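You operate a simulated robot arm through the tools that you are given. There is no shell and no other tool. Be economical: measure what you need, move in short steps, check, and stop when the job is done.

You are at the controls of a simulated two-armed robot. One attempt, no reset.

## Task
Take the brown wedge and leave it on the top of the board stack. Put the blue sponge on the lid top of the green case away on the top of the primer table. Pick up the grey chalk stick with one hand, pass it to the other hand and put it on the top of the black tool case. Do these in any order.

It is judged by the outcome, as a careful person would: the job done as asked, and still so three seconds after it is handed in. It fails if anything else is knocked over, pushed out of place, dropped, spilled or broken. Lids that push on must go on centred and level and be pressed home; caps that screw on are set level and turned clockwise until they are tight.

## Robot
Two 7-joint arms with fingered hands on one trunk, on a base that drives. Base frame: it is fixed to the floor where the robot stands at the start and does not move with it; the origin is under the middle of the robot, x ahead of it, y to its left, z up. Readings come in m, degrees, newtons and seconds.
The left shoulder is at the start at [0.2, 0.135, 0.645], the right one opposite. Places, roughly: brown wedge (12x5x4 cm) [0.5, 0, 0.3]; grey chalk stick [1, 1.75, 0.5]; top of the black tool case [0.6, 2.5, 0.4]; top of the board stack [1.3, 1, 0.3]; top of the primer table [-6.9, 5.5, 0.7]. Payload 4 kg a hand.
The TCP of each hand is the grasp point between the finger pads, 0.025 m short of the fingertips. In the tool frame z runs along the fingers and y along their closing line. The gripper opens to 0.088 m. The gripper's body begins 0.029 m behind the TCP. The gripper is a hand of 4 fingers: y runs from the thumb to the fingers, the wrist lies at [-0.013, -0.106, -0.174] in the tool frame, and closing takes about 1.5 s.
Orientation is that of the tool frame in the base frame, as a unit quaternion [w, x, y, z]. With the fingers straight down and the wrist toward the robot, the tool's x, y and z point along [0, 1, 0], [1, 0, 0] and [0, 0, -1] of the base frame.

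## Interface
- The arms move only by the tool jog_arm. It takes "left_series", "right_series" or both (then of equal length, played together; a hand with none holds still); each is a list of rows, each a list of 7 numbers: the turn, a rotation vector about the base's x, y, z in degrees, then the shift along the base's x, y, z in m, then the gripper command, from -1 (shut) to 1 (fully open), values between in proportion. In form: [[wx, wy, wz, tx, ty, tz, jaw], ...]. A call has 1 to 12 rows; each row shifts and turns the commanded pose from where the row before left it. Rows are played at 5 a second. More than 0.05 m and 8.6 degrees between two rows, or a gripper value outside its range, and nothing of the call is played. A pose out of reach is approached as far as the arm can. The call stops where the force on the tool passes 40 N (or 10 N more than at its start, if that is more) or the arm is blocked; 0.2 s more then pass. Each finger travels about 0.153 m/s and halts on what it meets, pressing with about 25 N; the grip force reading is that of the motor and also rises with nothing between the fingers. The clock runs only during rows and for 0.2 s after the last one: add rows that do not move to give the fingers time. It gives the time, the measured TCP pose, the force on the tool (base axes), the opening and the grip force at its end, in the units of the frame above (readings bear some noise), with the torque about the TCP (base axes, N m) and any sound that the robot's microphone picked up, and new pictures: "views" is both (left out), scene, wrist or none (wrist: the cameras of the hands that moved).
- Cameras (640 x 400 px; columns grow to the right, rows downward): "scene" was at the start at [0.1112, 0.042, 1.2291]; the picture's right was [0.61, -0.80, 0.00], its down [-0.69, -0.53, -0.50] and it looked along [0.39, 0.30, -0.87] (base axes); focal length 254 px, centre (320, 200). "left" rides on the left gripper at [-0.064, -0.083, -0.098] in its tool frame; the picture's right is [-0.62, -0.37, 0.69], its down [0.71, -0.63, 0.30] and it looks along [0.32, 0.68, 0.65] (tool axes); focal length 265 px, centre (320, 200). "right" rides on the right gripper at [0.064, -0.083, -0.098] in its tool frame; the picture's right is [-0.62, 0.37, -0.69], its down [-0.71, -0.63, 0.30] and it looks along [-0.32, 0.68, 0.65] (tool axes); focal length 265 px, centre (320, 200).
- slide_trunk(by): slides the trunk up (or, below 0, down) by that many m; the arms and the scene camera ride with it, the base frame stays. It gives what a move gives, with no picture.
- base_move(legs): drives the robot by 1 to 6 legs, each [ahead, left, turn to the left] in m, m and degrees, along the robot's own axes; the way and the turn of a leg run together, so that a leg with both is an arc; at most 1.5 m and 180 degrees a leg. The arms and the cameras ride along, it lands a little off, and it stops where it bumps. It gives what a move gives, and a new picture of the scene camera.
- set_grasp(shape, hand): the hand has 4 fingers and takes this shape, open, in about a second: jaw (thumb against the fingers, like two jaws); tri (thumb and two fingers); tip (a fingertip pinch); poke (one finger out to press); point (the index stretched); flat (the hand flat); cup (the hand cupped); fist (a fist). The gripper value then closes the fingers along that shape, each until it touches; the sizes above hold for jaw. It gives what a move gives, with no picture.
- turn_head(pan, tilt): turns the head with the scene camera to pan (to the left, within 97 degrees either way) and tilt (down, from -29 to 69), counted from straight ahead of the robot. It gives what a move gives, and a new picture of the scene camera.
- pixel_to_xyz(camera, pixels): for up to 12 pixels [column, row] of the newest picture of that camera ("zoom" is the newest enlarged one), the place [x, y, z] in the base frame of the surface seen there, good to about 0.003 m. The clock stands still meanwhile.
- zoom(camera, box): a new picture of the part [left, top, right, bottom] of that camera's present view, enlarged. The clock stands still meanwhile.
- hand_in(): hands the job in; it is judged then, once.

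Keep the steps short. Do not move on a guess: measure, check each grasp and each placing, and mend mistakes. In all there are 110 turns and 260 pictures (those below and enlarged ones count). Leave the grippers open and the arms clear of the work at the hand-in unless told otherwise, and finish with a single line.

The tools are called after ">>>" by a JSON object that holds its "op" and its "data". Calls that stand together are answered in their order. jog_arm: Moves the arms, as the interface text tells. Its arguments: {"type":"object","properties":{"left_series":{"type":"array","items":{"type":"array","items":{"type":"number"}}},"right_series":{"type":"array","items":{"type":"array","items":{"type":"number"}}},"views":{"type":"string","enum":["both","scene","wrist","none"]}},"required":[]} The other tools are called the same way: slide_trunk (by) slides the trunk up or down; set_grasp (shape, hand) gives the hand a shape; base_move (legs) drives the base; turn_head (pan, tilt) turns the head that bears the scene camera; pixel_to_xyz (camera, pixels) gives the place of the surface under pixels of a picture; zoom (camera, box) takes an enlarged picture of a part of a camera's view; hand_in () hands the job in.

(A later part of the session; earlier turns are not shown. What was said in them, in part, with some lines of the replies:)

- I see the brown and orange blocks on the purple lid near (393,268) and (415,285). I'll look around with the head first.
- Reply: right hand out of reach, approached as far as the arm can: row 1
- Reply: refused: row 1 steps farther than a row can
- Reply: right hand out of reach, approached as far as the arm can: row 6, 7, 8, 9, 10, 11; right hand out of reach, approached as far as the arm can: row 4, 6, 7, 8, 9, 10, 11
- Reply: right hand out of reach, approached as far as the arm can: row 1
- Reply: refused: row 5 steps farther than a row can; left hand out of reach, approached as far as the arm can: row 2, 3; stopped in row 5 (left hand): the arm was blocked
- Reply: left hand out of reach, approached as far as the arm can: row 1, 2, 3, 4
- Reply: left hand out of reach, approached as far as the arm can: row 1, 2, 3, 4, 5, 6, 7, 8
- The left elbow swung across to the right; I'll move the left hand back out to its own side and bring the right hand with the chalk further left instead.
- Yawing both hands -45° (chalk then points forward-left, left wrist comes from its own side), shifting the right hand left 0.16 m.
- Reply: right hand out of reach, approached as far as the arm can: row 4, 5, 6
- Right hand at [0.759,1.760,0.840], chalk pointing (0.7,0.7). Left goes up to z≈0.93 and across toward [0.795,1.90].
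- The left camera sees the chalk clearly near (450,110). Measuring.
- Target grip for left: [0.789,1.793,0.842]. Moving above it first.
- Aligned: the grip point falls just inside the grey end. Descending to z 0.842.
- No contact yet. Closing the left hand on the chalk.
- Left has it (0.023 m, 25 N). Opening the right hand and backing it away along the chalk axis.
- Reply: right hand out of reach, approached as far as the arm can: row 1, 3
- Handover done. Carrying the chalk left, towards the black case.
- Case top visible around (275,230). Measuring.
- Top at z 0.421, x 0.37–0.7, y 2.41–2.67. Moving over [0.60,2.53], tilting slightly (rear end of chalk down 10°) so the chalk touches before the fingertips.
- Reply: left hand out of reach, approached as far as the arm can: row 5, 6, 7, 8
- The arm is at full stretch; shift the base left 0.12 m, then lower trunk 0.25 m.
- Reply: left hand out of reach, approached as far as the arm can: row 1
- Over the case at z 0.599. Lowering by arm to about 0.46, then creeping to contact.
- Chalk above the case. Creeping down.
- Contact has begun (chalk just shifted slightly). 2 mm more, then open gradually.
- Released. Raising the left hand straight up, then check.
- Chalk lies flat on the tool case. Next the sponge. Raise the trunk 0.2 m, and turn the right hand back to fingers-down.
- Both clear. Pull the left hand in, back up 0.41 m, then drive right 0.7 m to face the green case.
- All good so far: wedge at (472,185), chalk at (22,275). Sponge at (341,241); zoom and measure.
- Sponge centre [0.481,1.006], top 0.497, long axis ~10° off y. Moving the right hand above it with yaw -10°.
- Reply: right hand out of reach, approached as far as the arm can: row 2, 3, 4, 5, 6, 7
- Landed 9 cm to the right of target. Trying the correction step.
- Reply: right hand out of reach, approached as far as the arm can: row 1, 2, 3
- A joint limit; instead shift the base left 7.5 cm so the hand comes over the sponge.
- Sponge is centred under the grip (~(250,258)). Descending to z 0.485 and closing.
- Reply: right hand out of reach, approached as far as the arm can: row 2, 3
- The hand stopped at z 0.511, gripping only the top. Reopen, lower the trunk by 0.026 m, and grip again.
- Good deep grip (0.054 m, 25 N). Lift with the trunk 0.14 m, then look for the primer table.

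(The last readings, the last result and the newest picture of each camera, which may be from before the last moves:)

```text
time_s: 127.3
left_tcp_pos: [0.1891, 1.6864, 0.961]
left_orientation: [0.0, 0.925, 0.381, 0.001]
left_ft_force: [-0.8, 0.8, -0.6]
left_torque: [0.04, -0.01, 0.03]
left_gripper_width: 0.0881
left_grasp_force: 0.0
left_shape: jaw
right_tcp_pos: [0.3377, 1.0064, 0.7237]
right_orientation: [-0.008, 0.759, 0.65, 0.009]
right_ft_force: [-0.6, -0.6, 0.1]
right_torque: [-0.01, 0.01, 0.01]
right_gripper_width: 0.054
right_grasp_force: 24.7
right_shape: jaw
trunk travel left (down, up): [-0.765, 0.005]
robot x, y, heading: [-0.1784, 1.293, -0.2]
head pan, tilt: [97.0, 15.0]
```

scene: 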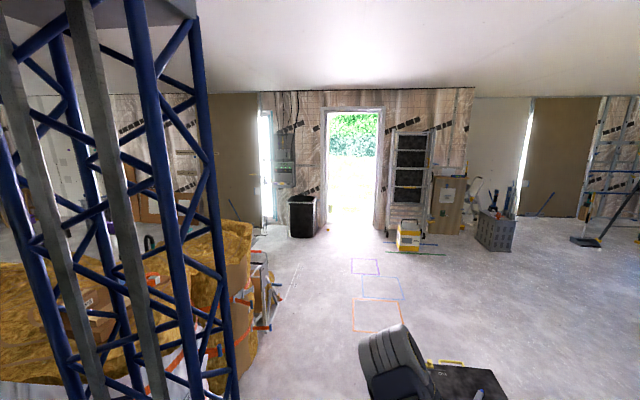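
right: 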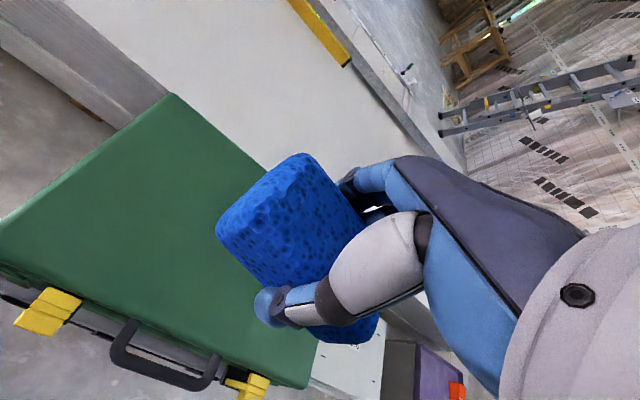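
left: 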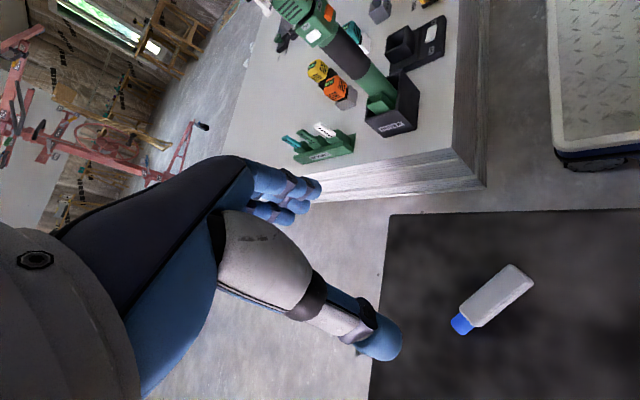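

Table is behind to the left (−6.9, 5.5). Drive left past the green case and turn left 90° to see the way.

>>> {"op": "base_move", "data": {"legs": [[0, 0.45, 0], [0, 0, 90]]}}

>>> {"op": "turn_head", "data": {"pan": 45, "tilt": 20}}

```text
time_s: 133.9
left_tcp_pos: [-0.5579, 2.1255, 0.9627]
left_orientation: [-0.001, 0.396, 0.918, 0.001]
left_ft_force: [-0.7, 0.3, -1.0]
left_torque: [0.01, -0.01, 0.0]
left_gripper_width: 0.0879
left_grasp_force: 0.2
left_shape: jaw
right_tcp_pos: [0.1251, 2.256, 0.7242]
right_orientation: [-0.012, 0.09, 0.996, 0.0]
right_ft_force: [-0.8, -0.5, 0.8]
right_torque: [-0.01, -0.03, 0.01]
right_gripper_width: 0.0538
right_grasp_force: 25.2
right_shape: jaw
trunk travel left (down, up): [-0.765, 0.005]
robot x, y, heading: [-0.1717, 1.7503, 88.3]
head pan, tilt: [97.0, 15.0]
```

scene: 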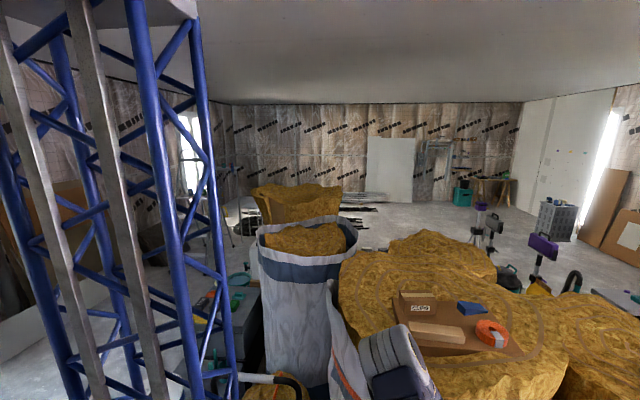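

```text
time_s: 135.1
left_tcp_pos: [-0.5571, 2.1243, 0.9624]
left_orientation: [-0.001, 0.396, 0.918, 0.0]
left_ft_force: [0.2, 0.5, -0.1]
left_torque: [0.0, -0.02, 0.01]
left_gripper_width: 0.088
left_grasp_force: 0.1
left_shape: jaw
right_tcp_pos: [0.125, 2.2568, 0.7242]
right_orientation: [-0.012, 0.09, 0.996, 0.001]
right_ft_force: [0.2, 1.0, 0.2]
right_torque: [0.0, 0.0, 0.03]
right_gripper_width: 0.0538
right_grasp_force: 24.7
right_shape: jaw
trunk travel left (down, up): [-0.765, 0.005]
robot x, y, heading: [-0.1728, 1.7481, 88.3]
head pan, tilt: [45.0, 20.0]
```

scene: 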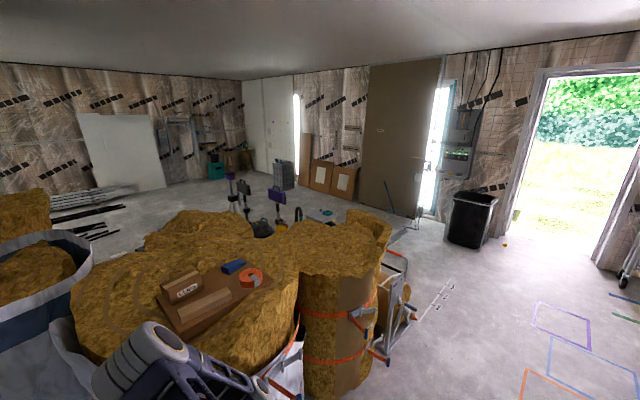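

I see the bales to skirt. Measuring distant points: bale corner, roll cart, wall items and the table near (235,160).

>>> {"op": "pixel_to_xyz", "data": {"camera": "scene", "pixels": [[240, 160], [228, 162], [215, 172], [385, 352], [405, 320], [395, 270], [275, 225], [300, 225], [460, 240], [285, 185], [360, 225], [110, 270]]}}

>>> {"op": "zoom", "data": {"camera": "scene", "box": [180, 120, 440, 260]}}

```text
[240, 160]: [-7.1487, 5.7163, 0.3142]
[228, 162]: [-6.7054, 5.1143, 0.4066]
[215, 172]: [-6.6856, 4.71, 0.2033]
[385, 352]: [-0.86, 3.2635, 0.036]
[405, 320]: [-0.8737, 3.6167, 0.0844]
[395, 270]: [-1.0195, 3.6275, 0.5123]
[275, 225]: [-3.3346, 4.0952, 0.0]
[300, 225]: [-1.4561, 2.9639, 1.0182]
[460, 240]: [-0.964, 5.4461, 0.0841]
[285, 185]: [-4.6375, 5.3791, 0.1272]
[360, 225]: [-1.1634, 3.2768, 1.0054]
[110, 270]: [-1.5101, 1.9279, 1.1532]
```

```text
2.46 times, centred on (310, 190) of scene
```

zoom: 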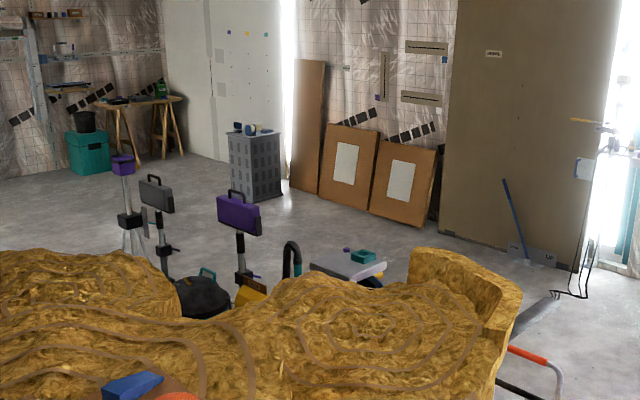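

Checking where the left elbow is relative to the bales.

>>> {"op": "turn_head", "data": {"pan": 45, "tilt": 50}}

>>> {"op": "pixel_to_xyz", "data": {"camera": "scene", "pixels": [[100, 215], [150, 200], [200, 250], [130, 240], [300, 150], [320, 200], [350, 130], [250, 300]]}}

```text
time_s: 136.1
left_tcp_pos: [-0.5571, 2.1243, 0.9621]
left_orientation: [-0.002, 0.396, 0.918, 0.001]
left_ft_force: [-0.3, 0.8, -0.4]
left_torque: [-0.04, 0.02, 0.0]
left_gripper_width: 0.0876
left_grasp_force: 0.1
left_shape: jaw
right_tcp_pos: [0.1249, 2.2561, 0.7239]
right_orientation: [-0.013, 0.09, 0.996, 0.001]
right_ft_force: [0.0, 0.0, -0.5]
right_torque: [0.01, -0.01, -0.02]
right_gripper_width: 0.0536
right_grasp_force: 24.8
right_shape: jaw
trunk travel left (down, up): [-0.765, 0.005]
robot x, y, heading: [-0.1736, 1.7488, 88.2]
head pan, tilt: [45.0, 50.0]
```

scene: 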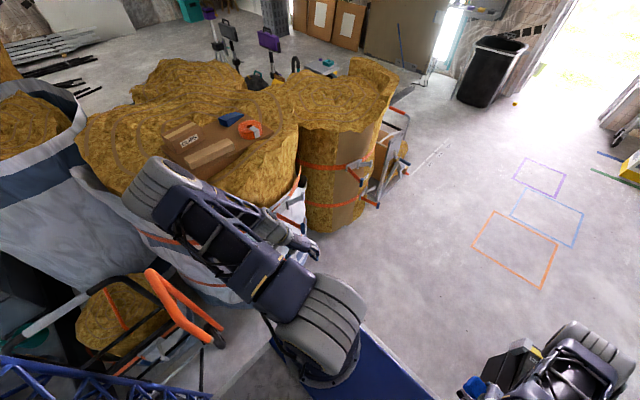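

```text
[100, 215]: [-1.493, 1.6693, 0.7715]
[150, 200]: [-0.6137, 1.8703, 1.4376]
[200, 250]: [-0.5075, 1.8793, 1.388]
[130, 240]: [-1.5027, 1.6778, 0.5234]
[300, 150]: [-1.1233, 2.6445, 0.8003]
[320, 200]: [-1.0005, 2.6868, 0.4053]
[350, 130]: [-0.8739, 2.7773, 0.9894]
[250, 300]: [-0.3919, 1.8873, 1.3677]
```

Elbow is at z≈1.4 and clear of the bales (x<-0.87). Driving ahead to y≈4.6.

>>> {"op": "base_move", "data": {"legs": [[0, 0, 1.8], [1.45, 0, 0], [1.4, 0, 0]]}}

>>> {"op": "turn_head", "data": {"pan": 85, "tilt": 25}}

```text
time_s: 150.2
left_tcp_pos: [-0.5704, 4.962, 0.9624]
left_orientation: [0.0, 0.387, 0.922, 0.001]
left_ft_force: [1.1, 0.4, 0.4]
left_torque: [0.0, 0.0, -0.01]
left_gripper_width: 0.0877
left_grasp_force: 0.1
left_shape: jaw
right_tcp_pos: [0.1091, 5.1092, 0.7245]
right_orientation: [-0.012, 0.078, 0.997, -0.001]
right_ft_force: [0.0, 1.3, -0.1]
right_torque: [-0.01, -0.04, -0.01]
right_gripper_width: 0.0536
right_grasp_force: 24.7
right_shape: jaw
trunk travel left (down, up): [-0.765, 0.005]
robot x, y, heading: [-0.1756, 4.5947, 89.5]
head pan, tilt: [45.0, 50.0]
```

scene: 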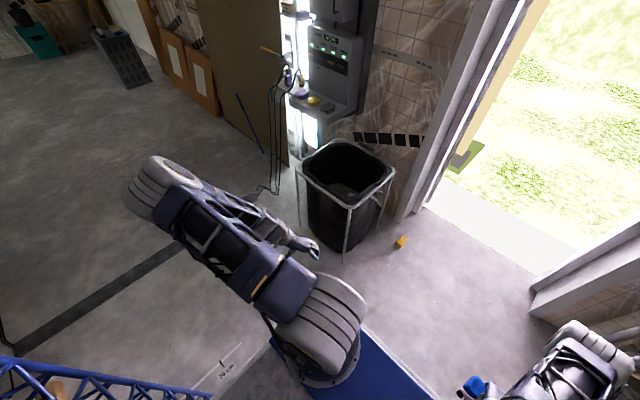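

```text
time_s: 151.3
left_tcp_pos: [-0.5705, 4.9622, 0.9625]
left_orientation: [-0.002, 0.387, 0.922, 0.001]
left_ft_force: [0.1, 0.7, 0.4]
left_torque: [-0.02, -0.01, 0.02]
left_gripper_width: 0.0878
left_grasp_force: 0.2
left_shape: jaw
right_tcp_pos: [0.109, 5.1082, 0.7243]
right_orientation: [-0.012, 0.078, 0.997, 0.0]
right_ft_force: [0.6, -0.5, 0.4]
right_torque: [0.0, 0.0, 0.01]
right_gripper_width: 0.0536
right_grasp_force: 24.2
right_shape: jaw
trunk travel left (down, up): [-0.765, 0.005]
robot x, y, heading: [-0.1795, 4.5925, 89.7]
head pan, tilt: [85.0, 25.0]
```

scene: 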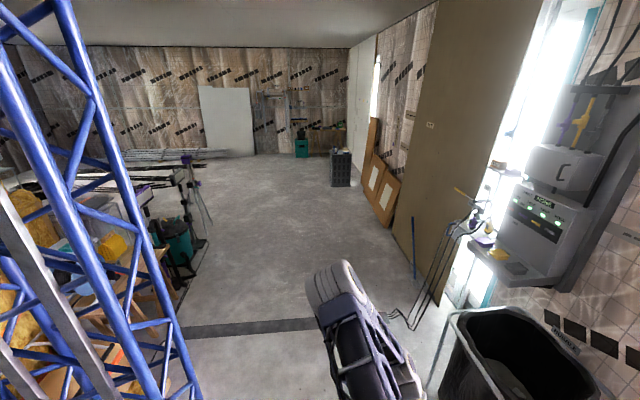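

Clear corridor toward −x. Turn left 90° here (bin is ~0.8 m away) and look ahead.

>>> {"op": "base_move", "data": {"legs": [[0, 0, 90.3]]}}

>>> {"op": "turn_head", "data": {"pan": 0, "tilt": 28}}

>>> {"op": "pixel_to_xyz", "data": {"camera": "scene", "pixels": [[320, 150], [320, 200], [320, 250], [320, 120], [200, 200], [450, 200], [250, 130], [400, 130]]}}

```text
time_s: 155.5
left_tcp_pos: [-0.5496, 4.2021, 0.9615]
left_orientation: [-0.001, -0.375, 0.927, -0.001]
left_ft_force: [1.0, -0.4, 0.0]
left_torque: [-0.01, 0.01, -0.01]
left_gripper_width: 0.0878
left_grasp_force: 0.1
left_shape: jaw
right_tcp_pos: [-0.6891, 4.8837, 0.7241]
right_orientation: [-0.009, -0.646, 0.763, -0.009]
right_ft_force: [-0.5, 0.5, -0.5]
right_torque: [-0.02, -0.01, -0.01]
right_gripper_width: 0.0532
right_grasp_force: 25.1
right_shape: jaw
trunk travel left (down, up): [-0.765, 0.005]
robot x, y, heading: [-0.1768, 4.5949, 179.0]
head pan, tilt: [85.0, 25.0]
```

scene: 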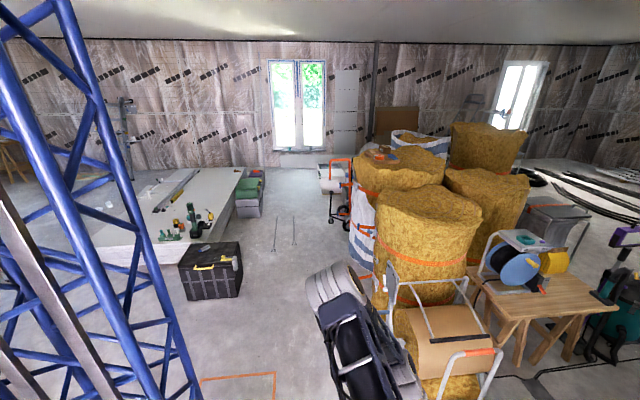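

```text
time_s: 157.1
left_tcp_pos: [-0.5492, 4.2019, 0.9618]
left_orientation: [-0.001, -0.375, 0.927, 0.0]
left_ft_force: [0.0, 0.4, -0.2]
left_torque: [-0.01, -0.03, -0.01]
left_gripper_width: 0.0876
left_grasp_force: 0.0
left_shape: jaw
right_tcp_pos: [-0.6899, 4.8823, 0.725]
right_orientation: [-0.009, -0.646, 0.763, -0.008]
right_ft_force: [-0.2, 0.8, 0.0]
right_torque: [-0.03, -0.01, 0.02]
right_gripper_width: 0.0532
right_grasp_force: 24.8
right_shape: jaw
trunk travel left (down, up): [-0.765, 0.005]
robot x, y, heading: [-0.1762, 4.5918, 179.3]
head pan, tilt: [0.0, 28.0]
```

scene: 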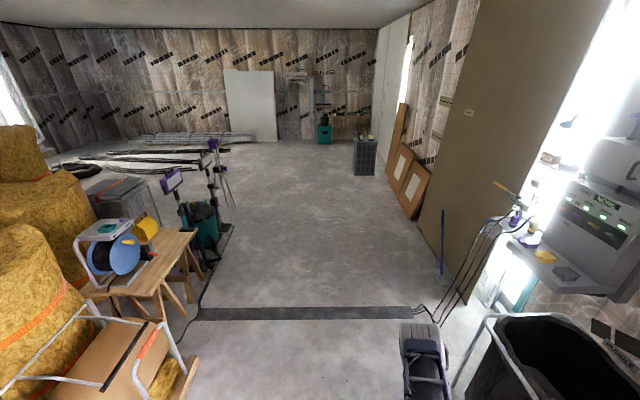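

```text
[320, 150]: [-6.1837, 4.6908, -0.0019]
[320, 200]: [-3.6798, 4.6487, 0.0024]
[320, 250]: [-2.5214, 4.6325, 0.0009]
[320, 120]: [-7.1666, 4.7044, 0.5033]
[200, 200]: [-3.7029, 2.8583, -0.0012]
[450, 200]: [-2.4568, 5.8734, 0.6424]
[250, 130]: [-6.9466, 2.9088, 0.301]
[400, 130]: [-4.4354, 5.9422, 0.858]
```

A dark band crosses the floor at row ~313. Is it raised? Measuring.

>>> {"op": "pixel_to_xyz", "data": {"camera": "scene", "pixels": [[300, 305], [300, 313], [300, 320], [300, 300], [300, 330], [220, 313], [400, 313], [415, 300], [210, 270], [190, 290]]}}

>>> {"op": "zoom", "data": {"camera": "scene", "box": [160, 230, 480, 400]}}

```text
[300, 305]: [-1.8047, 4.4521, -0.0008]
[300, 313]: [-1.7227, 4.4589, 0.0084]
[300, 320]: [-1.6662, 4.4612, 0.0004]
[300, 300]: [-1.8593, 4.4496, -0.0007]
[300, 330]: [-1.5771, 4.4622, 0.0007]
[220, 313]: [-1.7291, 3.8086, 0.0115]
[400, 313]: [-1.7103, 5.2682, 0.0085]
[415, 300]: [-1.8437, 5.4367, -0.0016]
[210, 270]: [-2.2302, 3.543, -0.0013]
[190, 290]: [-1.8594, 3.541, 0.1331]
```

```text
2.00 times, centred on (320, 315) of scene
```

zoom: 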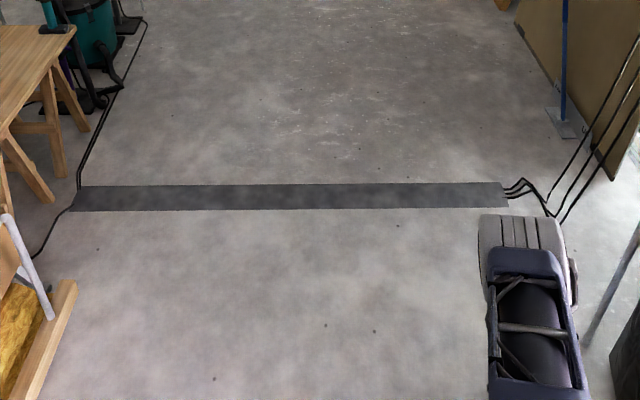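

It is a 1 cm cable cover; fine to cross. Drive ahead 4.3 m along y≈4.6.

>>> {"op": "base_move", "data": {"legs": [[1.45, 0, 0.5], [1.45, 0, 0], [1.3, 0, 0]]}}

```text
time_s: 177.1
left_tcp_pos: [-4.727, 4.2089, 0.9605]
left_orientation: [-0.001, -0.38, 0.925, 0.001]
left_ft_force: [-0.2, -0.1, 0.4]
left_torque: [0.02, 0.01, -0.02]
left_gripper_width: 0.0877
left_grasp_force: 0.0
left_shape: jaw
right_tcp_pos: [-4.8744, 4.888, 0.7233]
right_orientation: [-0.009, -0.65, 0.76, -0.009]
right_ft_force: [0.2, -0.7, -0.3]
right_torque: [0.01, 0.0, -0.01]
right_gripper_width: 0.0532
right_grasp_force: 25.1
right_shape: jaw
trunk travel left (down, up): [-0.765, 0.005]
robot x, y, heading: [-4.3595, 4.6033, 179.7]
head pan, tilt: [0.0, 28.0]
```

scene: 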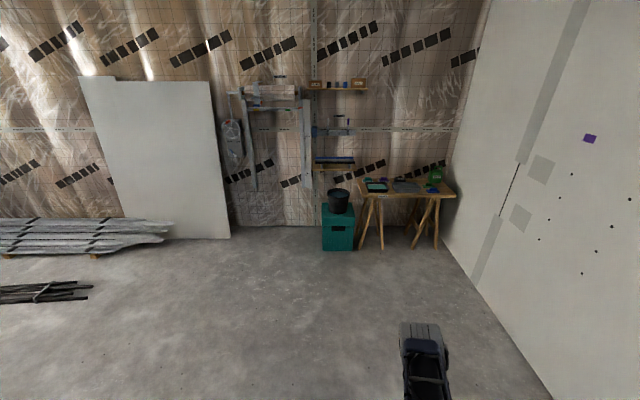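

Table visible at (410,187). Zoom and measure its top.

>>> {"op": "zoom", "data": {"camera": "scene", "box": [340, 140, 480, 260]}}

>>> {"op": "pixel_to_xyz", "data": {"camera": "scene", "pixels": [[362, 194], [450, 194], [410, 192], [440, 180], [375, 186], [405, 186], [420, 190], [338, 210], [365, 181], [455, 196]]}}

```text
3.33 times, centred on (410, 200) of scene
```

zoom: 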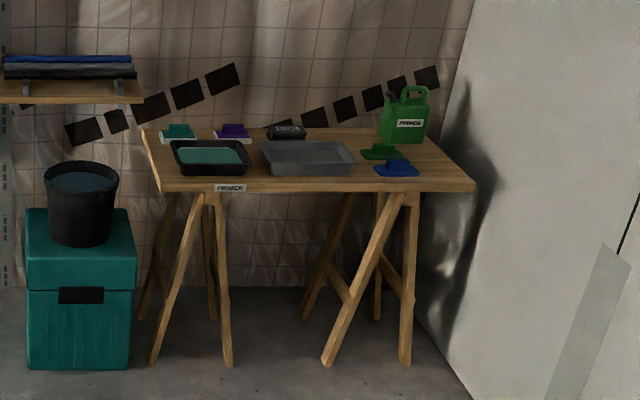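

```text
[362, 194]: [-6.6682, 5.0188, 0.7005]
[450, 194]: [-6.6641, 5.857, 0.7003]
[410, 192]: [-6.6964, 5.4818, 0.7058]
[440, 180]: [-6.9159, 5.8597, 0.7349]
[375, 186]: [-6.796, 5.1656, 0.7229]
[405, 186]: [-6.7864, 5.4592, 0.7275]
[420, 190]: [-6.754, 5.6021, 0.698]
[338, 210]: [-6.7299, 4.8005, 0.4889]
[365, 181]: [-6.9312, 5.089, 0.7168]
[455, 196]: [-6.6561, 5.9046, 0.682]
```

Top z≈0.703, x from -6.65 back, y 5.0–5.9. Raise the right hand 0.2 m first, then drive closer.

>>> {"op": "jog_arm", "data": {"right_series": [[0, 0, 0, 0, 0, 0.04, -1], [0, 0, 0, 0, 0, 0.04, -1], [0, 0, 0, 0, 0, 0.04, -1], [0, 0, 0, 0, 0, 0.04, -1], [0, 0, 0, 0, 0, 0.04, -1], [0, 0, 0, 0, 0, 0.03, -1]], "views": "none"}}

>>> {"op": "base_move", "data": {"legs": [[1.35, 0, 0], [0, -0.65, 0]]}}

>>> {"op": "turn_head", "data": {"pan": -10, "tilt": 40}}

```text
time_s: 178.5
left_tcp_pos: [-4.7279, 4.2076, 0.9622]
left_orientation: [-0.001, -0.379, 0.925, 0.0]
left_ft_force: [0.8, -0.9, -0.4]
left_torque: [-0.01, 0.05, 0.03]
left_gripper_width: 0.0879
left_grasp_force: 0.1
left_shape: jaw
right_tcp_pos: [-4.873, 4.8878, 0.9543]
right_orientation: [-0.008, -0.65, 0.76, -0.01]
right_ft_force: [0.1, -1.0, -0.4]
right_torque: [-0.04, 0.02, 0.03]
right_gripper_width: 0.053
right_grasp_force: 24.9
right_shape: jaw
trunk travel left (down, up): [-0.765, 0.005]
robot x, y, heading: [-4.3593, 4.6017, 179.7]
head pan, tilt: [0.0, 28.0]
```

```text
time_s: 188.4
left_tcp_pos: [-6.0424, 4.855, 0.962]
left_orientation: [-0.001, -0.385, 0.923, 0.0]
left_ft_force: [0.4, 0.6, 0.7]
left_torque: [0.01, -0.01, 0.0]
left_gripper_width: 0.088
left_grasp_force: 0.0
left_shape: jaw
right_tcp_pos: [-6.1971, 5.5321, 0.9535]
right_orientation: [-0.009, -0.654, 0.756, -0.008]
right_ft_force: [-0.5, 0.6, -1.3]
right_torque: [0.01, 0.0, 0.02]
right_gripper_width: 0.0531
right_grasp_force: 25.3
right_shape: jaw
trunk travel left (down, up): [-0.765, 0.005]
robot x, y, heading: [-5.6764, 5.2504, -179.4]
head pan, tilt: [0.0, 28.0]
```

scene: 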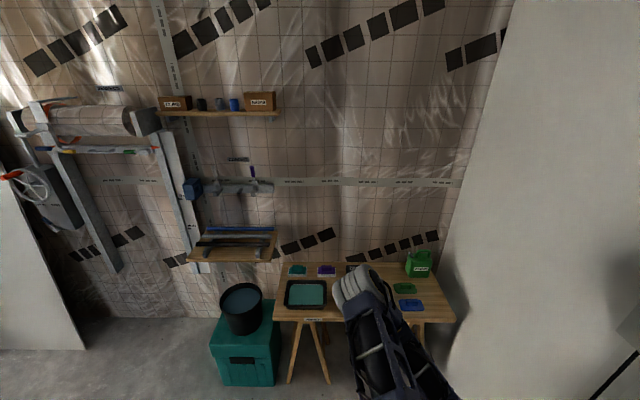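

```text
time_s: 189.1
left_tcp_pos: [-6.0424, 4.8562, 0.9623]
left_orientation: [-0.001, -0.385, 0.923, 0.0]
left_ft_force: [-0.4, 0.5, -0.2]
left_torque: [0.0, 0.0, 0.0]
left_gripper_width: 0.0882
left_grasp_force: 0.0
left_shape: jaw
right_tcp_pos: [-6.1961, 5.5326, 0.9534]
right_orientation: [-0.008, -0.654, 0.756, -0.009]
right_ft_force: [0.0, 0.0, -0.7]
right_torque: [0.01, -0.02, 0.03]
right_gripper_width: 0.0531
right_grasp_force: 24.6
right_shape: jaw
trunk travel left (down, up): [-0.765, 0.005]
robot x, y, heading: [-5.6804, 5.2539, -179.6]
head pan, tilt: [-10.0, 40.0]
```

scene: 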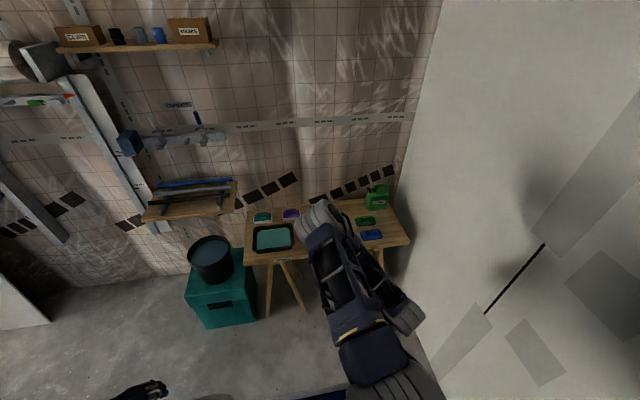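

Check the table from the right wrist camera and scene zoom.

>>> {"op": "zoom", "data": {"camera": "scene", "box": [236, 176, 428, 296]}}

>>> {"op": "zoom", "data": {"camera": "right", "box": [0, 0, 640, 400]}}

>>> {"op": "pixel_to_xyz", "data": {"camera": "scene", "pixels": [[272, 236], [292, 232], [292, 247], [270, 255], [371, 236], [360, 236], [365, 220], [385, 240], [376, 200], [400, 240], [250, 212], [300, 246]]}}

```text
3.33 times, centred on (332, 236) of scene
```

zoom: 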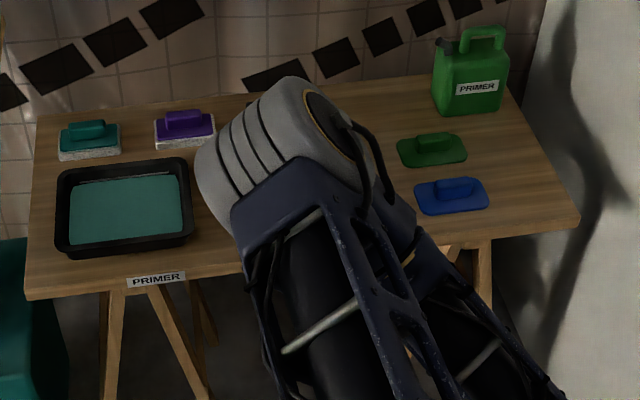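

```text
1.00 times, centred on (320, 200) of right
```

zoom: 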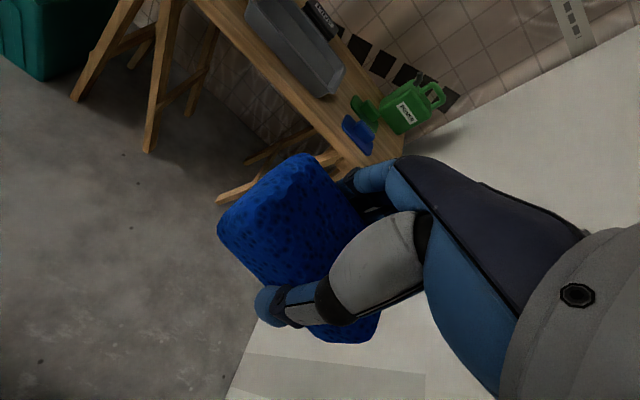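

```text
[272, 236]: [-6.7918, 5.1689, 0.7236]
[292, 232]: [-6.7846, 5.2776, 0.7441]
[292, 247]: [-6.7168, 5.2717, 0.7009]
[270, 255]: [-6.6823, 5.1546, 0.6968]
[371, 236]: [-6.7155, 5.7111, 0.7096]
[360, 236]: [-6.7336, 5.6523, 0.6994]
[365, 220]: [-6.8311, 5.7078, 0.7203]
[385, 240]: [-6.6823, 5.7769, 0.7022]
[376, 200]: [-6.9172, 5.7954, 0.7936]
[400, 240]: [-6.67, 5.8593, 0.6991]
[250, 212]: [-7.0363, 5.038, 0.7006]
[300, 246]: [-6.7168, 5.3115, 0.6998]
```

The spot must be chosen well; drive 0.3 m closer and view from scene and both wrist cameras.

>>> {"op": "base_move", "data": {"legs": [[0.3, 0, -0.5]]}}

>>> {"op": "turn_head", "data": {"pan": -12, "tilt": 45}}

>>> {"op": "zoom", "data": {"camera": "right", "box": [0, 0, 640, 400]}}

>>> {"op": "zoom", "data": {"camera": "left", "box": [0, 0, 640, 400]}}

```text
time_s: 191.2
left_tcp_pos: [-6.3511, 4.8542, 0.9615]
left_orientation: [0.0, -0.382, 0.924, 0.0]
left_ft_force: [0.3, -0.9, 0.5]
left_torque: [-0.01, -0.03, -0.03]
left_gripper_width: 0.0877
left_grasp_force: 0.0
left_shape: jaw
right_tcp_pos: [-6.5011, 5.5337, 0.9533]
right_orientation: [-0.009, -0.652, 0.758, -0.009]
right_ft_force: [0.0, 0.1, 0.7]
right_torque: [-0.02, 0.01, 0.0]
right_gripper_width: 0.0532
right_grasp_force: 25.1
right_shape: jaw
trunk travel left (down, up): [-0.765, 0.005]
robot x, y, heading: [-5.9847, 5.2504, -180.0]
head pan, tilt: [-10.0, 40.0]
```

scene: 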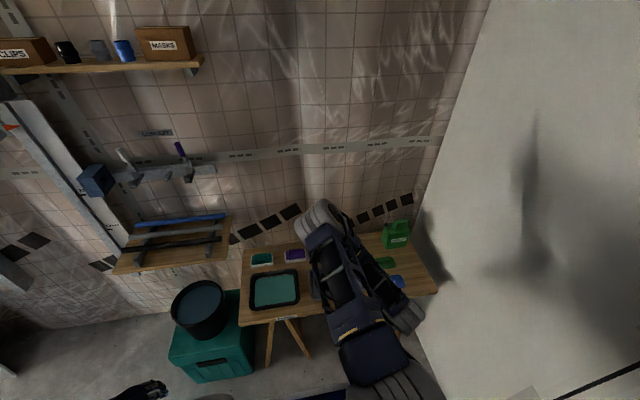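

```text
time_s: 191.8
left_tcp_pos: [-6.3512, 4.8558, 0.9618]
left_orientation: [-0.001, -0.383, 0.924, 0.0]
left_ft_force: [-0.8, 0.3, 0.1]
left_torque: [-0.01, 0.01, 0.01]
left_gripper_width: 0.088
left_grasp_force: 0.1
left_shape: jaw
right_tcp_pos: [-6.502, 5.5332, 0.9538]
right_orientation: [-0.008, -0.652, 0.758, -0.009]
right_ft_force: [-0.5, 0.1, -0.2]
right_torque: [0.03, -0.03, 0.01]
right_gripper_width: 0.0533
right_grasp_force: 25.2
right_shape: jaw
trunk travel left (down, up): [-0.765, 0.005]
robot x, y, heading: [-5.9873, 5.2539, -179.7]
head pan, tilt: [-12.0, 45.0]
```

scene: 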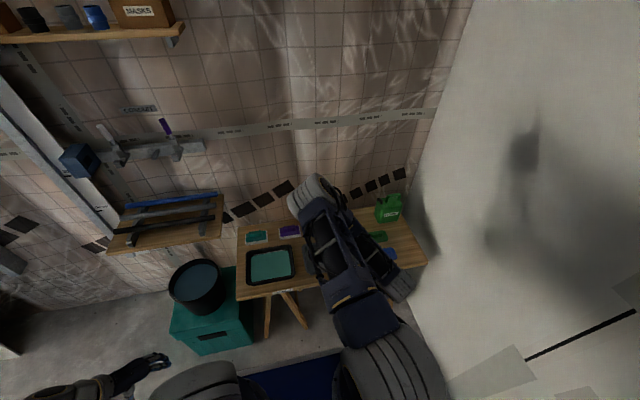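

```text
1.00 times, centred on (320, 200) of right
```

zoom: 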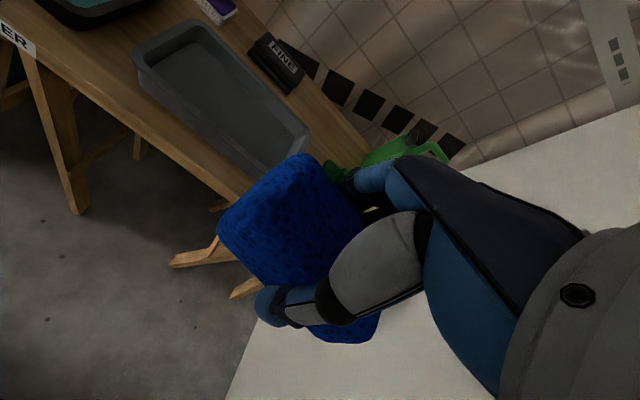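

```text
1.00 times, centred on (320, 200) of left
```

zoom: 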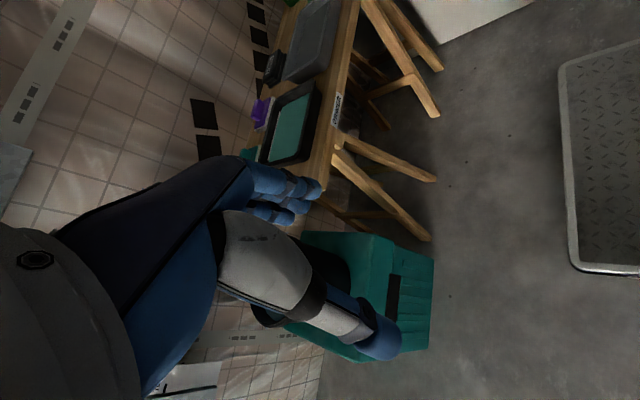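

Measuring tray corners and free table areas from the right camera.

>>> {"op": "pixel_to_xyz", "data": {"camera": "right", "pixels": [[140, 55], [195, 22], [308, 130], [262, 165], [275, 65], [300, 85], [335, 135], [320, 125], [240, 40], [120, 50], [230, 185], [345, 150]]}}

>>> {"op": "pixel_to_xyz", "data": {"camera": "scene", "pixels": [[246, 283], [295, 280], [292, 247], [376, 237], [390, 255], [410, 255], [365, 225], [390, 210], [240, 296], [425, 262], [300, 270], [302, 245]]}}

```text
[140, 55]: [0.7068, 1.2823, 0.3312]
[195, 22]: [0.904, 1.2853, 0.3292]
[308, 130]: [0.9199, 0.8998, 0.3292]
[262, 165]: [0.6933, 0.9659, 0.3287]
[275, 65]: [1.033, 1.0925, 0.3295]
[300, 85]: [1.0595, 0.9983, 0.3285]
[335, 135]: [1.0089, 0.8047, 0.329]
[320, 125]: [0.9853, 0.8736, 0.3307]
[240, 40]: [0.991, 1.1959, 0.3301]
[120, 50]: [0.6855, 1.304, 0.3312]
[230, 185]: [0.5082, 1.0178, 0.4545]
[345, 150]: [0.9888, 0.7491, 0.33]
```

```text
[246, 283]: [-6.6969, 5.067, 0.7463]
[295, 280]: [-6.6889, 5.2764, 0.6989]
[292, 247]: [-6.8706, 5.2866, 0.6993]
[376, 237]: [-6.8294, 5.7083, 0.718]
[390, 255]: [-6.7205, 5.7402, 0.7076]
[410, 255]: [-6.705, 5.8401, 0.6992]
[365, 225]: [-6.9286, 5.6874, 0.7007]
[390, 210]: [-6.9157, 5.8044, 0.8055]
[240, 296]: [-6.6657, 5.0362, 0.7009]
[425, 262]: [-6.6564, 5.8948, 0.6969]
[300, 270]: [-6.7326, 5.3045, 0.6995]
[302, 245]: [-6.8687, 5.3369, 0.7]
```

The wrist-picture lookup used an older picture; re-zoom the right camera and query that.

>>> {"op": "zoom", "data": {"camera": "right", "box": [0, 0, 640, 400]}}

>>> {"op": "pixel_to_xyz", "data": {"camera": "zoom", "pixels": [[140, 55], [195, 22], [308, 130], [262, 165], [275, 65], [300, 85], [335, 135], [320, 125], [240, 40], [120, 50], [230, 185], [115, 40]]}}

```text
1.00 times, centred on (320, 200) of right
```

zoom: 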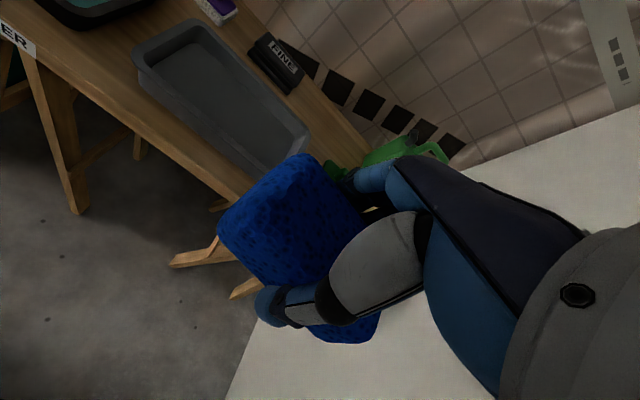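

```text
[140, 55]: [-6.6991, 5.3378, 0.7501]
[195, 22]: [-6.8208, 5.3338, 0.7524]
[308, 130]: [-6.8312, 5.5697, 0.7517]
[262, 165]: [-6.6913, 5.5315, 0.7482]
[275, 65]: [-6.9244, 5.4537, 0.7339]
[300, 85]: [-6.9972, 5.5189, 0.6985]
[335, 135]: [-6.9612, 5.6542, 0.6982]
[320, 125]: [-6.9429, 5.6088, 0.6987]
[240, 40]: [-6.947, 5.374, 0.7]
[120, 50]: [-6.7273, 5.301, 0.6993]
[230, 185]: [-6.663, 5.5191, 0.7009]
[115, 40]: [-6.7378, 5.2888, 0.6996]
```

Gray tray x -6.69…-6.83, y 5.34–5.57; free patch behind it around [-6.95,5.595] (between FINE block and can). Move base 0.18 m ahead and 0.1 m right.

>>> {"op": "base_move", "data": {"legs": [[0, -0.1, 0], [0.18, 0, 0]]}}

>>> {"op": "jog_arm", "data": {"right_series": [[0, 0, 0, -0.04, -0.008, 0, -1], [0, 0, 0, -0.04, -0.008, 0, -1], [0, 0, 0, -0.04, -0.008, 0, -1], [0, 0, 0, -0.04, -0.008, 0, -1], [0, 0, 0, 0, 0, 0, -1]]}}

```text
time_s: 194.1
left_tcp_pos: [-6.5332, 4.9563, 0.9617]
left_orientation: [-0.001, -0.382, 0.924, 0.0]
left_ft_force: [0.4, -0.1, 0.0]
left_torque: [0.03, 0.01, -0.02]
left_gripper_width: 0.0878
left_grasp_force: 0.1
left_shape: jaw
right_tcp_pos: [-6.6822, 5.6327, 0.9535]
right_orientation: [-0.008, -0.651, 0.759, -0.008]
right_ft_force: [-0.1, 0.4, -0.2]
right_torque: [0.0, -0.02, -0.02]
right_gripper_width: 0.0533
right_grasp_force: 24.6
right_shape: jaw
trunk travel left (down, up): [-0.765, 0.005]
robot x, y, heading: [-6.1654, 5.3547, 179.9]
head pan, tilt: [-12.0, 45.0]
```

scene: 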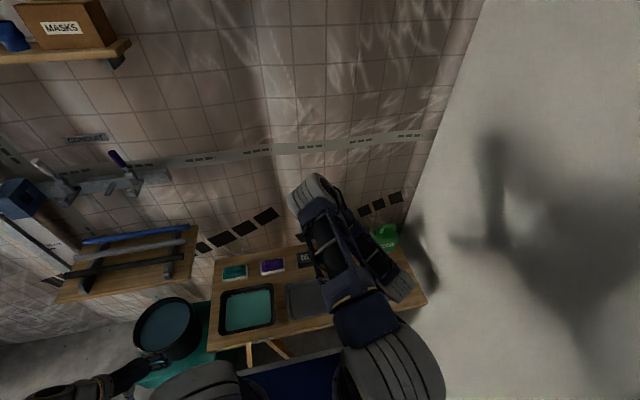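

```text
time_s: 195.3
left_tcp_pos: [-6.5341, 4.9558, 0.9629]
left_orientation: [-0.001, -0.381, 0.924, -0.001]
left_ft_force: [-0.6, 0.7, 0.4]
left_torque: [-0.01, -0.04, -0.01]
left_gripper_width: 0.0878
left_grasp_force: 0.0
left_shape: jaw
right_tcp_pos: [-6.8464, 5.602, 0.9534]
right_orientation: [-0.009, -0.652, 0.758, -0.01]
right_ft_force: [-0.1, 0.5, -0.9]
right_torque: [0.02, 0.03, -0.01]
right_gripper_width: 0.0532
right_grasp_force: 24.7
right_shape: jaw
trunk travel left (down, up): [-0.765, 0.005]
robot x, y, heading: [-6.1646, 5.3552, -180.2]
head pan, tilt: [-12.0, 45.0]
```

scene: 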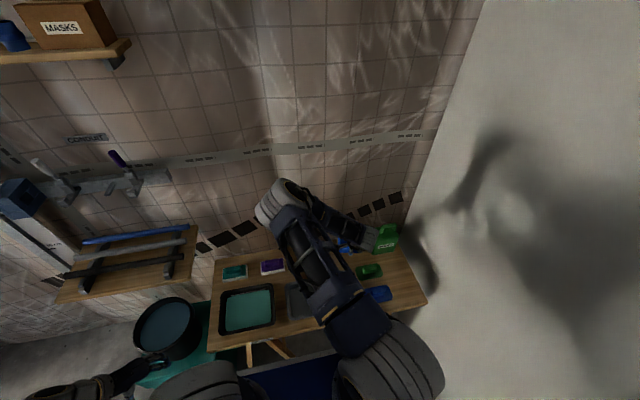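
right: 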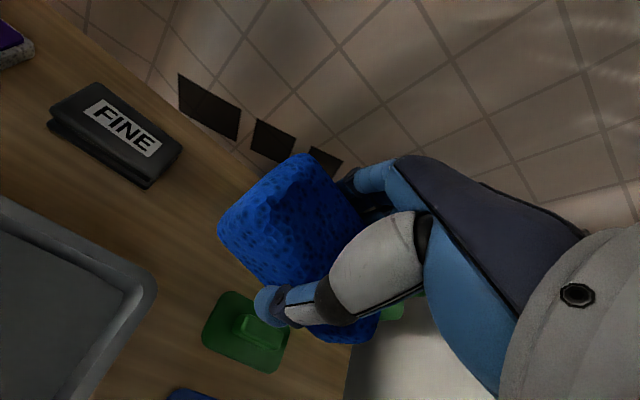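

Measuring around the drop spot from this right view, and the elbow's distance to the wall.

>>> {"op": "pixel_to_xyz", "data": {"camera": "right", "pixels": [[150, 185], [182, 150], [205, 165], [225, 160], [215, 300], [245, 290], [240, 262], [200, 240], [260, 190], [150, 290], [210, 340]]}}

>>> {"op": "pixel_to_xyz", "data": {"camera": "scene", "pixels": [[270, 205], [285, 185], [250, 170], [300, 205], [380, 235], [390, 240]]}}

```text
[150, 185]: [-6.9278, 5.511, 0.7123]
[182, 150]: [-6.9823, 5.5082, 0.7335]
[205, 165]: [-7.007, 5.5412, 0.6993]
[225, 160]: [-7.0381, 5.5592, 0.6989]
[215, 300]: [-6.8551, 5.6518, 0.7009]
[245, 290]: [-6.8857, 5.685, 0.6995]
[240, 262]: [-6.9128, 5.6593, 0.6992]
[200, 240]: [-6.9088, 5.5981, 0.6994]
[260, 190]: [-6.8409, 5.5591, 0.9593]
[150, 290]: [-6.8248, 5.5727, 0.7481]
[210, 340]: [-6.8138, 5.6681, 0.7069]
```

```text
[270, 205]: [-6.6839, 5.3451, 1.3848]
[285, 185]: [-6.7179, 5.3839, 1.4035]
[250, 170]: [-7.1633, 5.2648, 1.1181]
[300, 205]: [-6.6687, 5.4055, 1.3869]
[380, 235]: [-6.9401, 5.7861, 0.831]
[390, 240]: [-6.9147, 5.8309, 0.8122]
```

Spot [-6.95,5.608] is free on all sides. Moving over it, then lowering part way.

>>> {"op": "jog_arm", "data": {"right_series": [[0, 0, 0, -0.035, 0.002, 0, -1], [0, 0, 0, -0.035, 0.002, 0, -1], [0, 0, 0, -0.034, 0.002, 0, -1], [0, 0, 0, 0, 0, -0.04, -1], [0, 0, 0, 0, 0, -0.04, -1], [0, 0, 0, 0, 0, -0.04, -1], [0, 0, 0, 0, 0, 0, -1]]}}

```text
time_s: 196.9
left_tcp_pos: [-6.5335, 4.9563, 0.9623]
left_orientation: [-0.001, -0.382, 0.924, 0.0]
left_ft_force: [-0.5, 0.5, -0.2]
left_torque: [0.02, 0.01, 0.0]
left_gripper_width: 0.0881
left_grasp_force: 0.1
left_shape: jaw
right_tcp_pos: [-6.9462, 5.61, 0.8349]
right_orientation: [-0.01, -0.651, 0.759, -0.009]
right_ft_force: [-0.9, -0.6, 0.5]
right_torque: [-0.01, -0.03, 0.0]
right_gripper_width: 0.0534
right_grasp_force: 25.0
right_shape: jaw
trunk travel left (down, up): [-0.765, 0.005]
robot x, y, heading: [-6.1639, 5.3548, 180.1]
head pan, tilt: [-12.0, 45.0]
```

scene: 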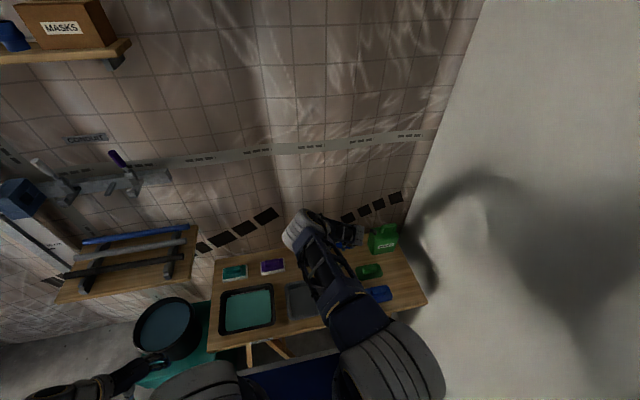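
right: 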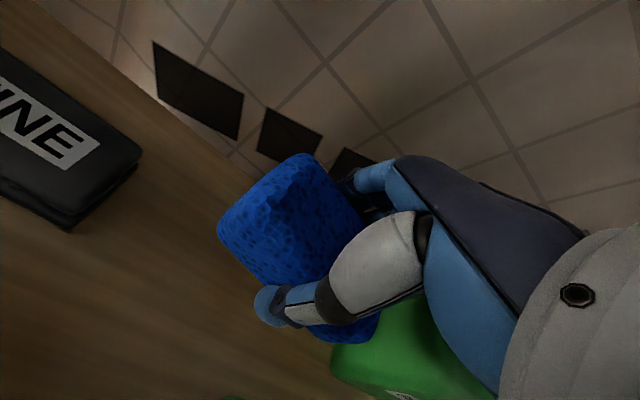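

Clear of FINE and the can. Lowering to near contact.

>>> {"op": "jog_arm", "data": {"right_series": [[0, 0, 0, 0, 0, -0.035, -1], [0, 0, 0, 0, 0, -0.035, -1], [0, 0, 0, 0, 0, -0.02, -1], [0, 0, 0, 0, 0, -0.01, -1], [0, 0, 0, 0, 0, 0, -1]]}}

```text
time_s: 198.1
left_tcp_pos: [-6.534, 4.9567, 0.9614]
left_orientation: [0.0, -0.382, 0.924, -0.001]
left_ft_force: [-1.3, -0.1, -0.3]
left_torque: [0.03, 0.0, -0.01]
left_gripper_width: 0.0881
left_grasp_force: 0.0
left_shape: jaw
right_tcp_pos: [-6.9454, 5.6088, 0.7341]
right_orientation: [-0.009, -0.652, 0.758, -0.009]
right_ft_force: [0.4, -0.5, 0.2]
right_torque: [-0.02, -0.03, 0.0]
right_gripper_width: 0.0533
right_grasp_force: 25.1
right_shape: jaw
trunk travel left (down, up): [-0.765, 0.005]
robot x, y, heading: [-6.1655, 5.3497, 179.9]
head pan, tilt: [-12.0, 45.0]
```

scene: 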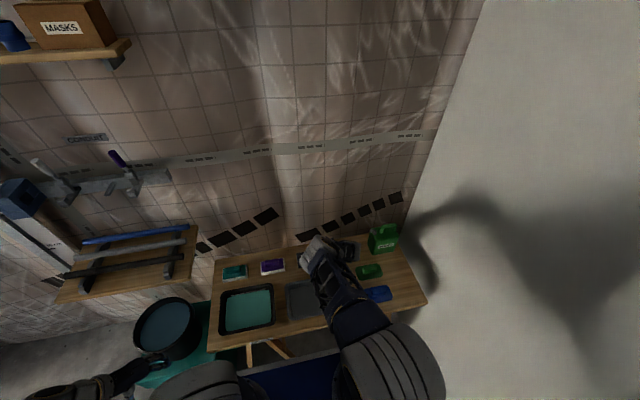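
right: 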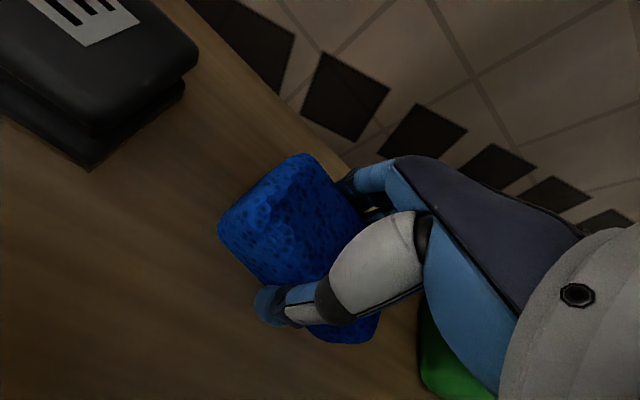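

Creeping to contact.

>>> {"op": "jog_arm", "data": {"right_series": [[0, 0, 0, 0, 0, -0.003, -1], [0, 0, 0, 0, 0, -0.002, -1], [0, 0, 0, 0, 0, -0.001, -1], [0, 0, 0, 0, 0, 0, -1]], "views": "none"}}

```text
time_s: 199.1
left_tcp_pos: [-6.5333, 4.9572, 0.9627]
left_orientation: [-0.001, -0.382, 0.924, -0.001]
left_ft_force: [1.0, 0.3, 0.1]
left_torque: [0.01, 0.01, 0.03]
left_gripper_width: 0.088
left_grasp_force: 0.0
left_shape: jaw
right_tcp_pos: [-6.947, 5.6074, 0.7287]
right_orientation: [-0.01, -0.651, 0.759, -0.008]
right_ft_force: [1.9, -1.4, 19.0]
right_torque: [-0.01, 0.01, 0.05]
right_gripper_width: 0.0527
right_grasp_force: 25.0
right_shape: jaw
trunk travel left (down, up): [-0.765, 0.005]
robot x, y, heading: [-6.1633, 5.35, 180.0]
head pan, tilt: [-12.0, 45.0]
```

Contact at 19 N. Ease up slightly, open and rise straight up.

>>> {"op": "jog_arm", "data": {"right_series": [[0, 0, 0, 0, 0, 0.002, -1], [0, 0, 0, 0, 0, 0, 0], [0, 0, 0, 0, 0, 0, 0.6], [0, 0, 0, 0, 0, 0, 0.8], [0, 0, 0, 0, 0, 0, 0.8], [0, 0, 0, 0, 0, 0.03, 0.8], [0, 0, 0, 0, 0, 0.04, 0.8], [0, 0, 0, 0, 0, 0.04, 0.8], [0, 0, 0, 0, 0, 0.04, 0.8], [0, 0, 0, 0, 0, 0.04, 0.8]]}}

```text
time_s: 201.3
left_tcp_pos: [-6.5344, 4.9565, 0.9606]
left_orientation: [0.0, -0.382, 0.924, -0.001]
left_ft_force: [0.5, -0.9, 0.3]
left_torque: [-0.01, -0.02, -0.05]
left_gripper_width: 0.0878
left_grasp_force: 0.1
left_shape: jaw
right_tcp_pos: [-6.9463, 5.6078, 0.9181]
right_orientation: [-0.008, -0.651, 0.759, -0.01]
right_ft_force: [-0.8, -0.4, -0.8]
right_torque: [0.0, -0.01, -0.01]
right_gripper_width: 0.0792
right_grasp_force: 0.1
right_shape: jaw
trunk travel left (down, up): [-0.765, 0.005]
robot x, y, heading: [-6.1663, 5.3534, 180.2]
head pan, tilt: [-12.0, 45.0]
```

scene: 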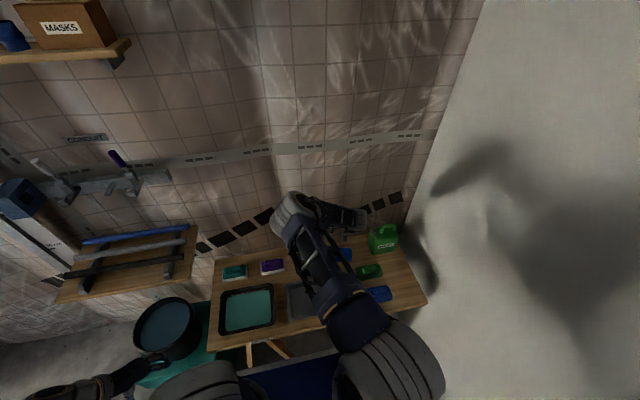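
right: 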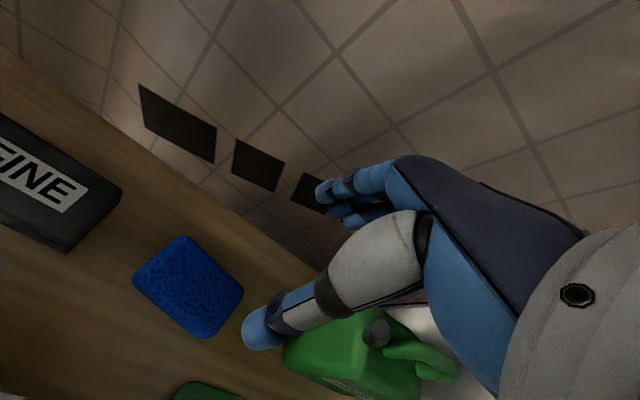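

Sponge lies flat on the table. Pull the hand back above the items, then back the base off 0.35 m.

>>> {"op": "jog_arm", "data": {"right_series": [[0, 0, 0, 0.01, 0, 0.03, 1], [0, 0, 0, 0.04, 0, 0, 1], [0, 0, 0, 0.04, 0, 0, 1], [0, 0, 0, 0.04, 0, 0, 1], [0, 0, 0, 0.04, 0, 0, 1], [0, 0, 0, 0.04, 0, 0, 1], [0, 0, 0, 0.04, 0, 0, 1]], "views": "none"}}

>>> {"op": "base_move", "data": {"legs": [[-0.45, 0, 0]]}}

>>> {"op": "turn_head", "data": {"pan": -5, "tilt": 35}}

>>> {"op": "zoom", "data": {"camera": "scene", "box": [220, 160, 460, 310]}}

```text
time_s: 202.9
left_tcp_pos: [-6.5342, 4.9562, 0.9626]
left_orientation: [-0.001, -0.382, 0.924, 0.0]
left_ft_force: [-0.5, -0.1, 0.5]
left_torque: [0.0, 0.04, 0.03]
left_gripper_width: 0.0881
left_grasp_force: 0.1
left_shape: jaw
right_tcp_pos: [-6.6956, 5.6085, 0.9491]
right_orientation: [-0.008, -0.652, 0.758, -0.008]
right_ft_force: [0.1, 0.6, -0.4]
right_torque: [0.0, -0.01, -0.01]
right_gripper_width: 0.0878
right_grasp_force: 0.1
right_shape: jaw
trunk travel left (down, up): [-0.765, 0.005]
robot x, y, heading: [-6.1661, 5.3519, -179.8]
head pan, tilt: [-12.0, 45.0]
```

```text
time_s: 205.6
left_tcp_pos: [-6.0809, 4.9558, 0.9624]
left_orientation: [-0.001, -0.386, 0.923, -0.001]
left_ft_force: [-0.8, 0.2, 0.1]
left_torque: [0.0, 0.01, -0.01]
left_gripper_width: 0.0879
left_grasp_force: 0.0
left_shape: jaw
right_tcp_pos: [-6.2482, 5.6049, 0.9508]
right_orientation: [-0.008, -0.654, 0.756, -0.009]
right_ft_force: [0.1, -0.3, 0.6]
right_torque: [-0.01, 0.02, 0.01]
right_gripper_width: 0.0877
right_grasp_force: 0.0
right_shape: jaw
trunk travel left (down, up): [-0.765, 0.005]
robot x, y, heading: [-5.7179, 5.3517, -179.7]
head pan, tilt: [-12.0, 45.0]
```

scene: 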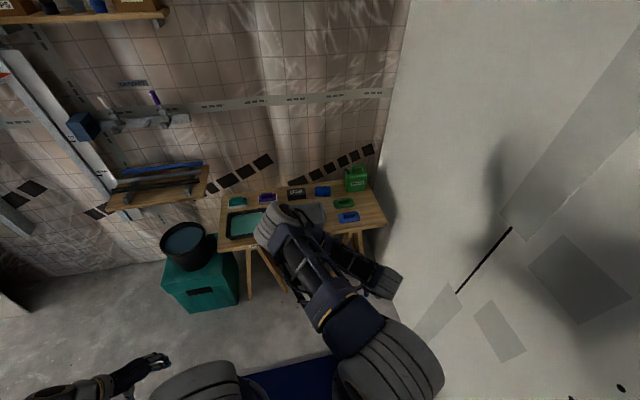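

```text
time_s: 206.3
left_tcp_pos: [-6.0813, 4.9544, 0.9619]
left_orientation: [0.0, -0.385, 0.923, -0.001]
left_ft_force: [0.8, -0.1, -0.1]
left_torque: [0.02, -0.01, -0.05]
left_gripper_width: 0.0879
left_grasp_force: 0.1
left_shape: jaw
right_tcp_pos: [-6.2473, 5.6055, 0.9488]
right_orientation: [-0.008, -0.654, 0.757, -0.008]
right_ft_force: [-1.3, 0.1, 0.8]
right_torque: [0.0, -0.01, 0.01]
right_gripper_width: 0.0877
right_grasp_force: 0.0
right_shape: jaw
trunk travel left (down, up): [-0.765, 0.005]
robot x, y, heading: [-5.7146, 5.352, -179.6]
head pan, tilt: [-5.0, 35.0]
```

scene: 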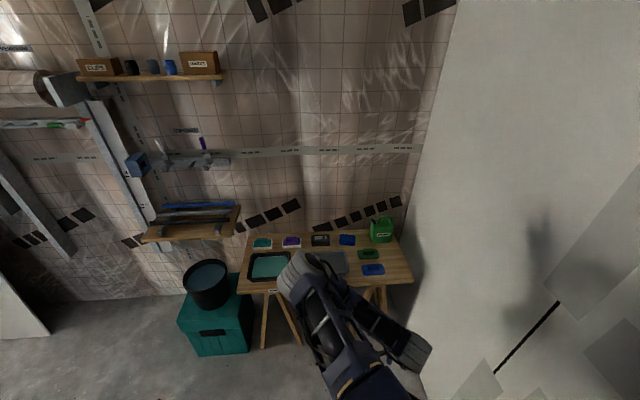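

```text
2.67 times, centred on (340, 235) of scene
```

zoom: 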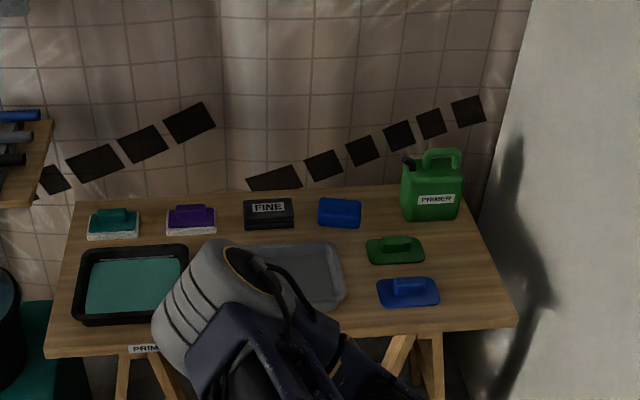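

The sponge rests on the primer table with nothing else disturbed. The wedge and chalk were confirmed in place earlier, both grippers are open, and the arms are clear. Handing in.

>>> {"op": "hand_in", "data": {}}

```text
The job is handed in.
```

The brown wedge is on the board stack, the chalk stick was passed from the right hand to the left and lies on the black tool case, and the blue sponge is on the primer table; I handed the job in.
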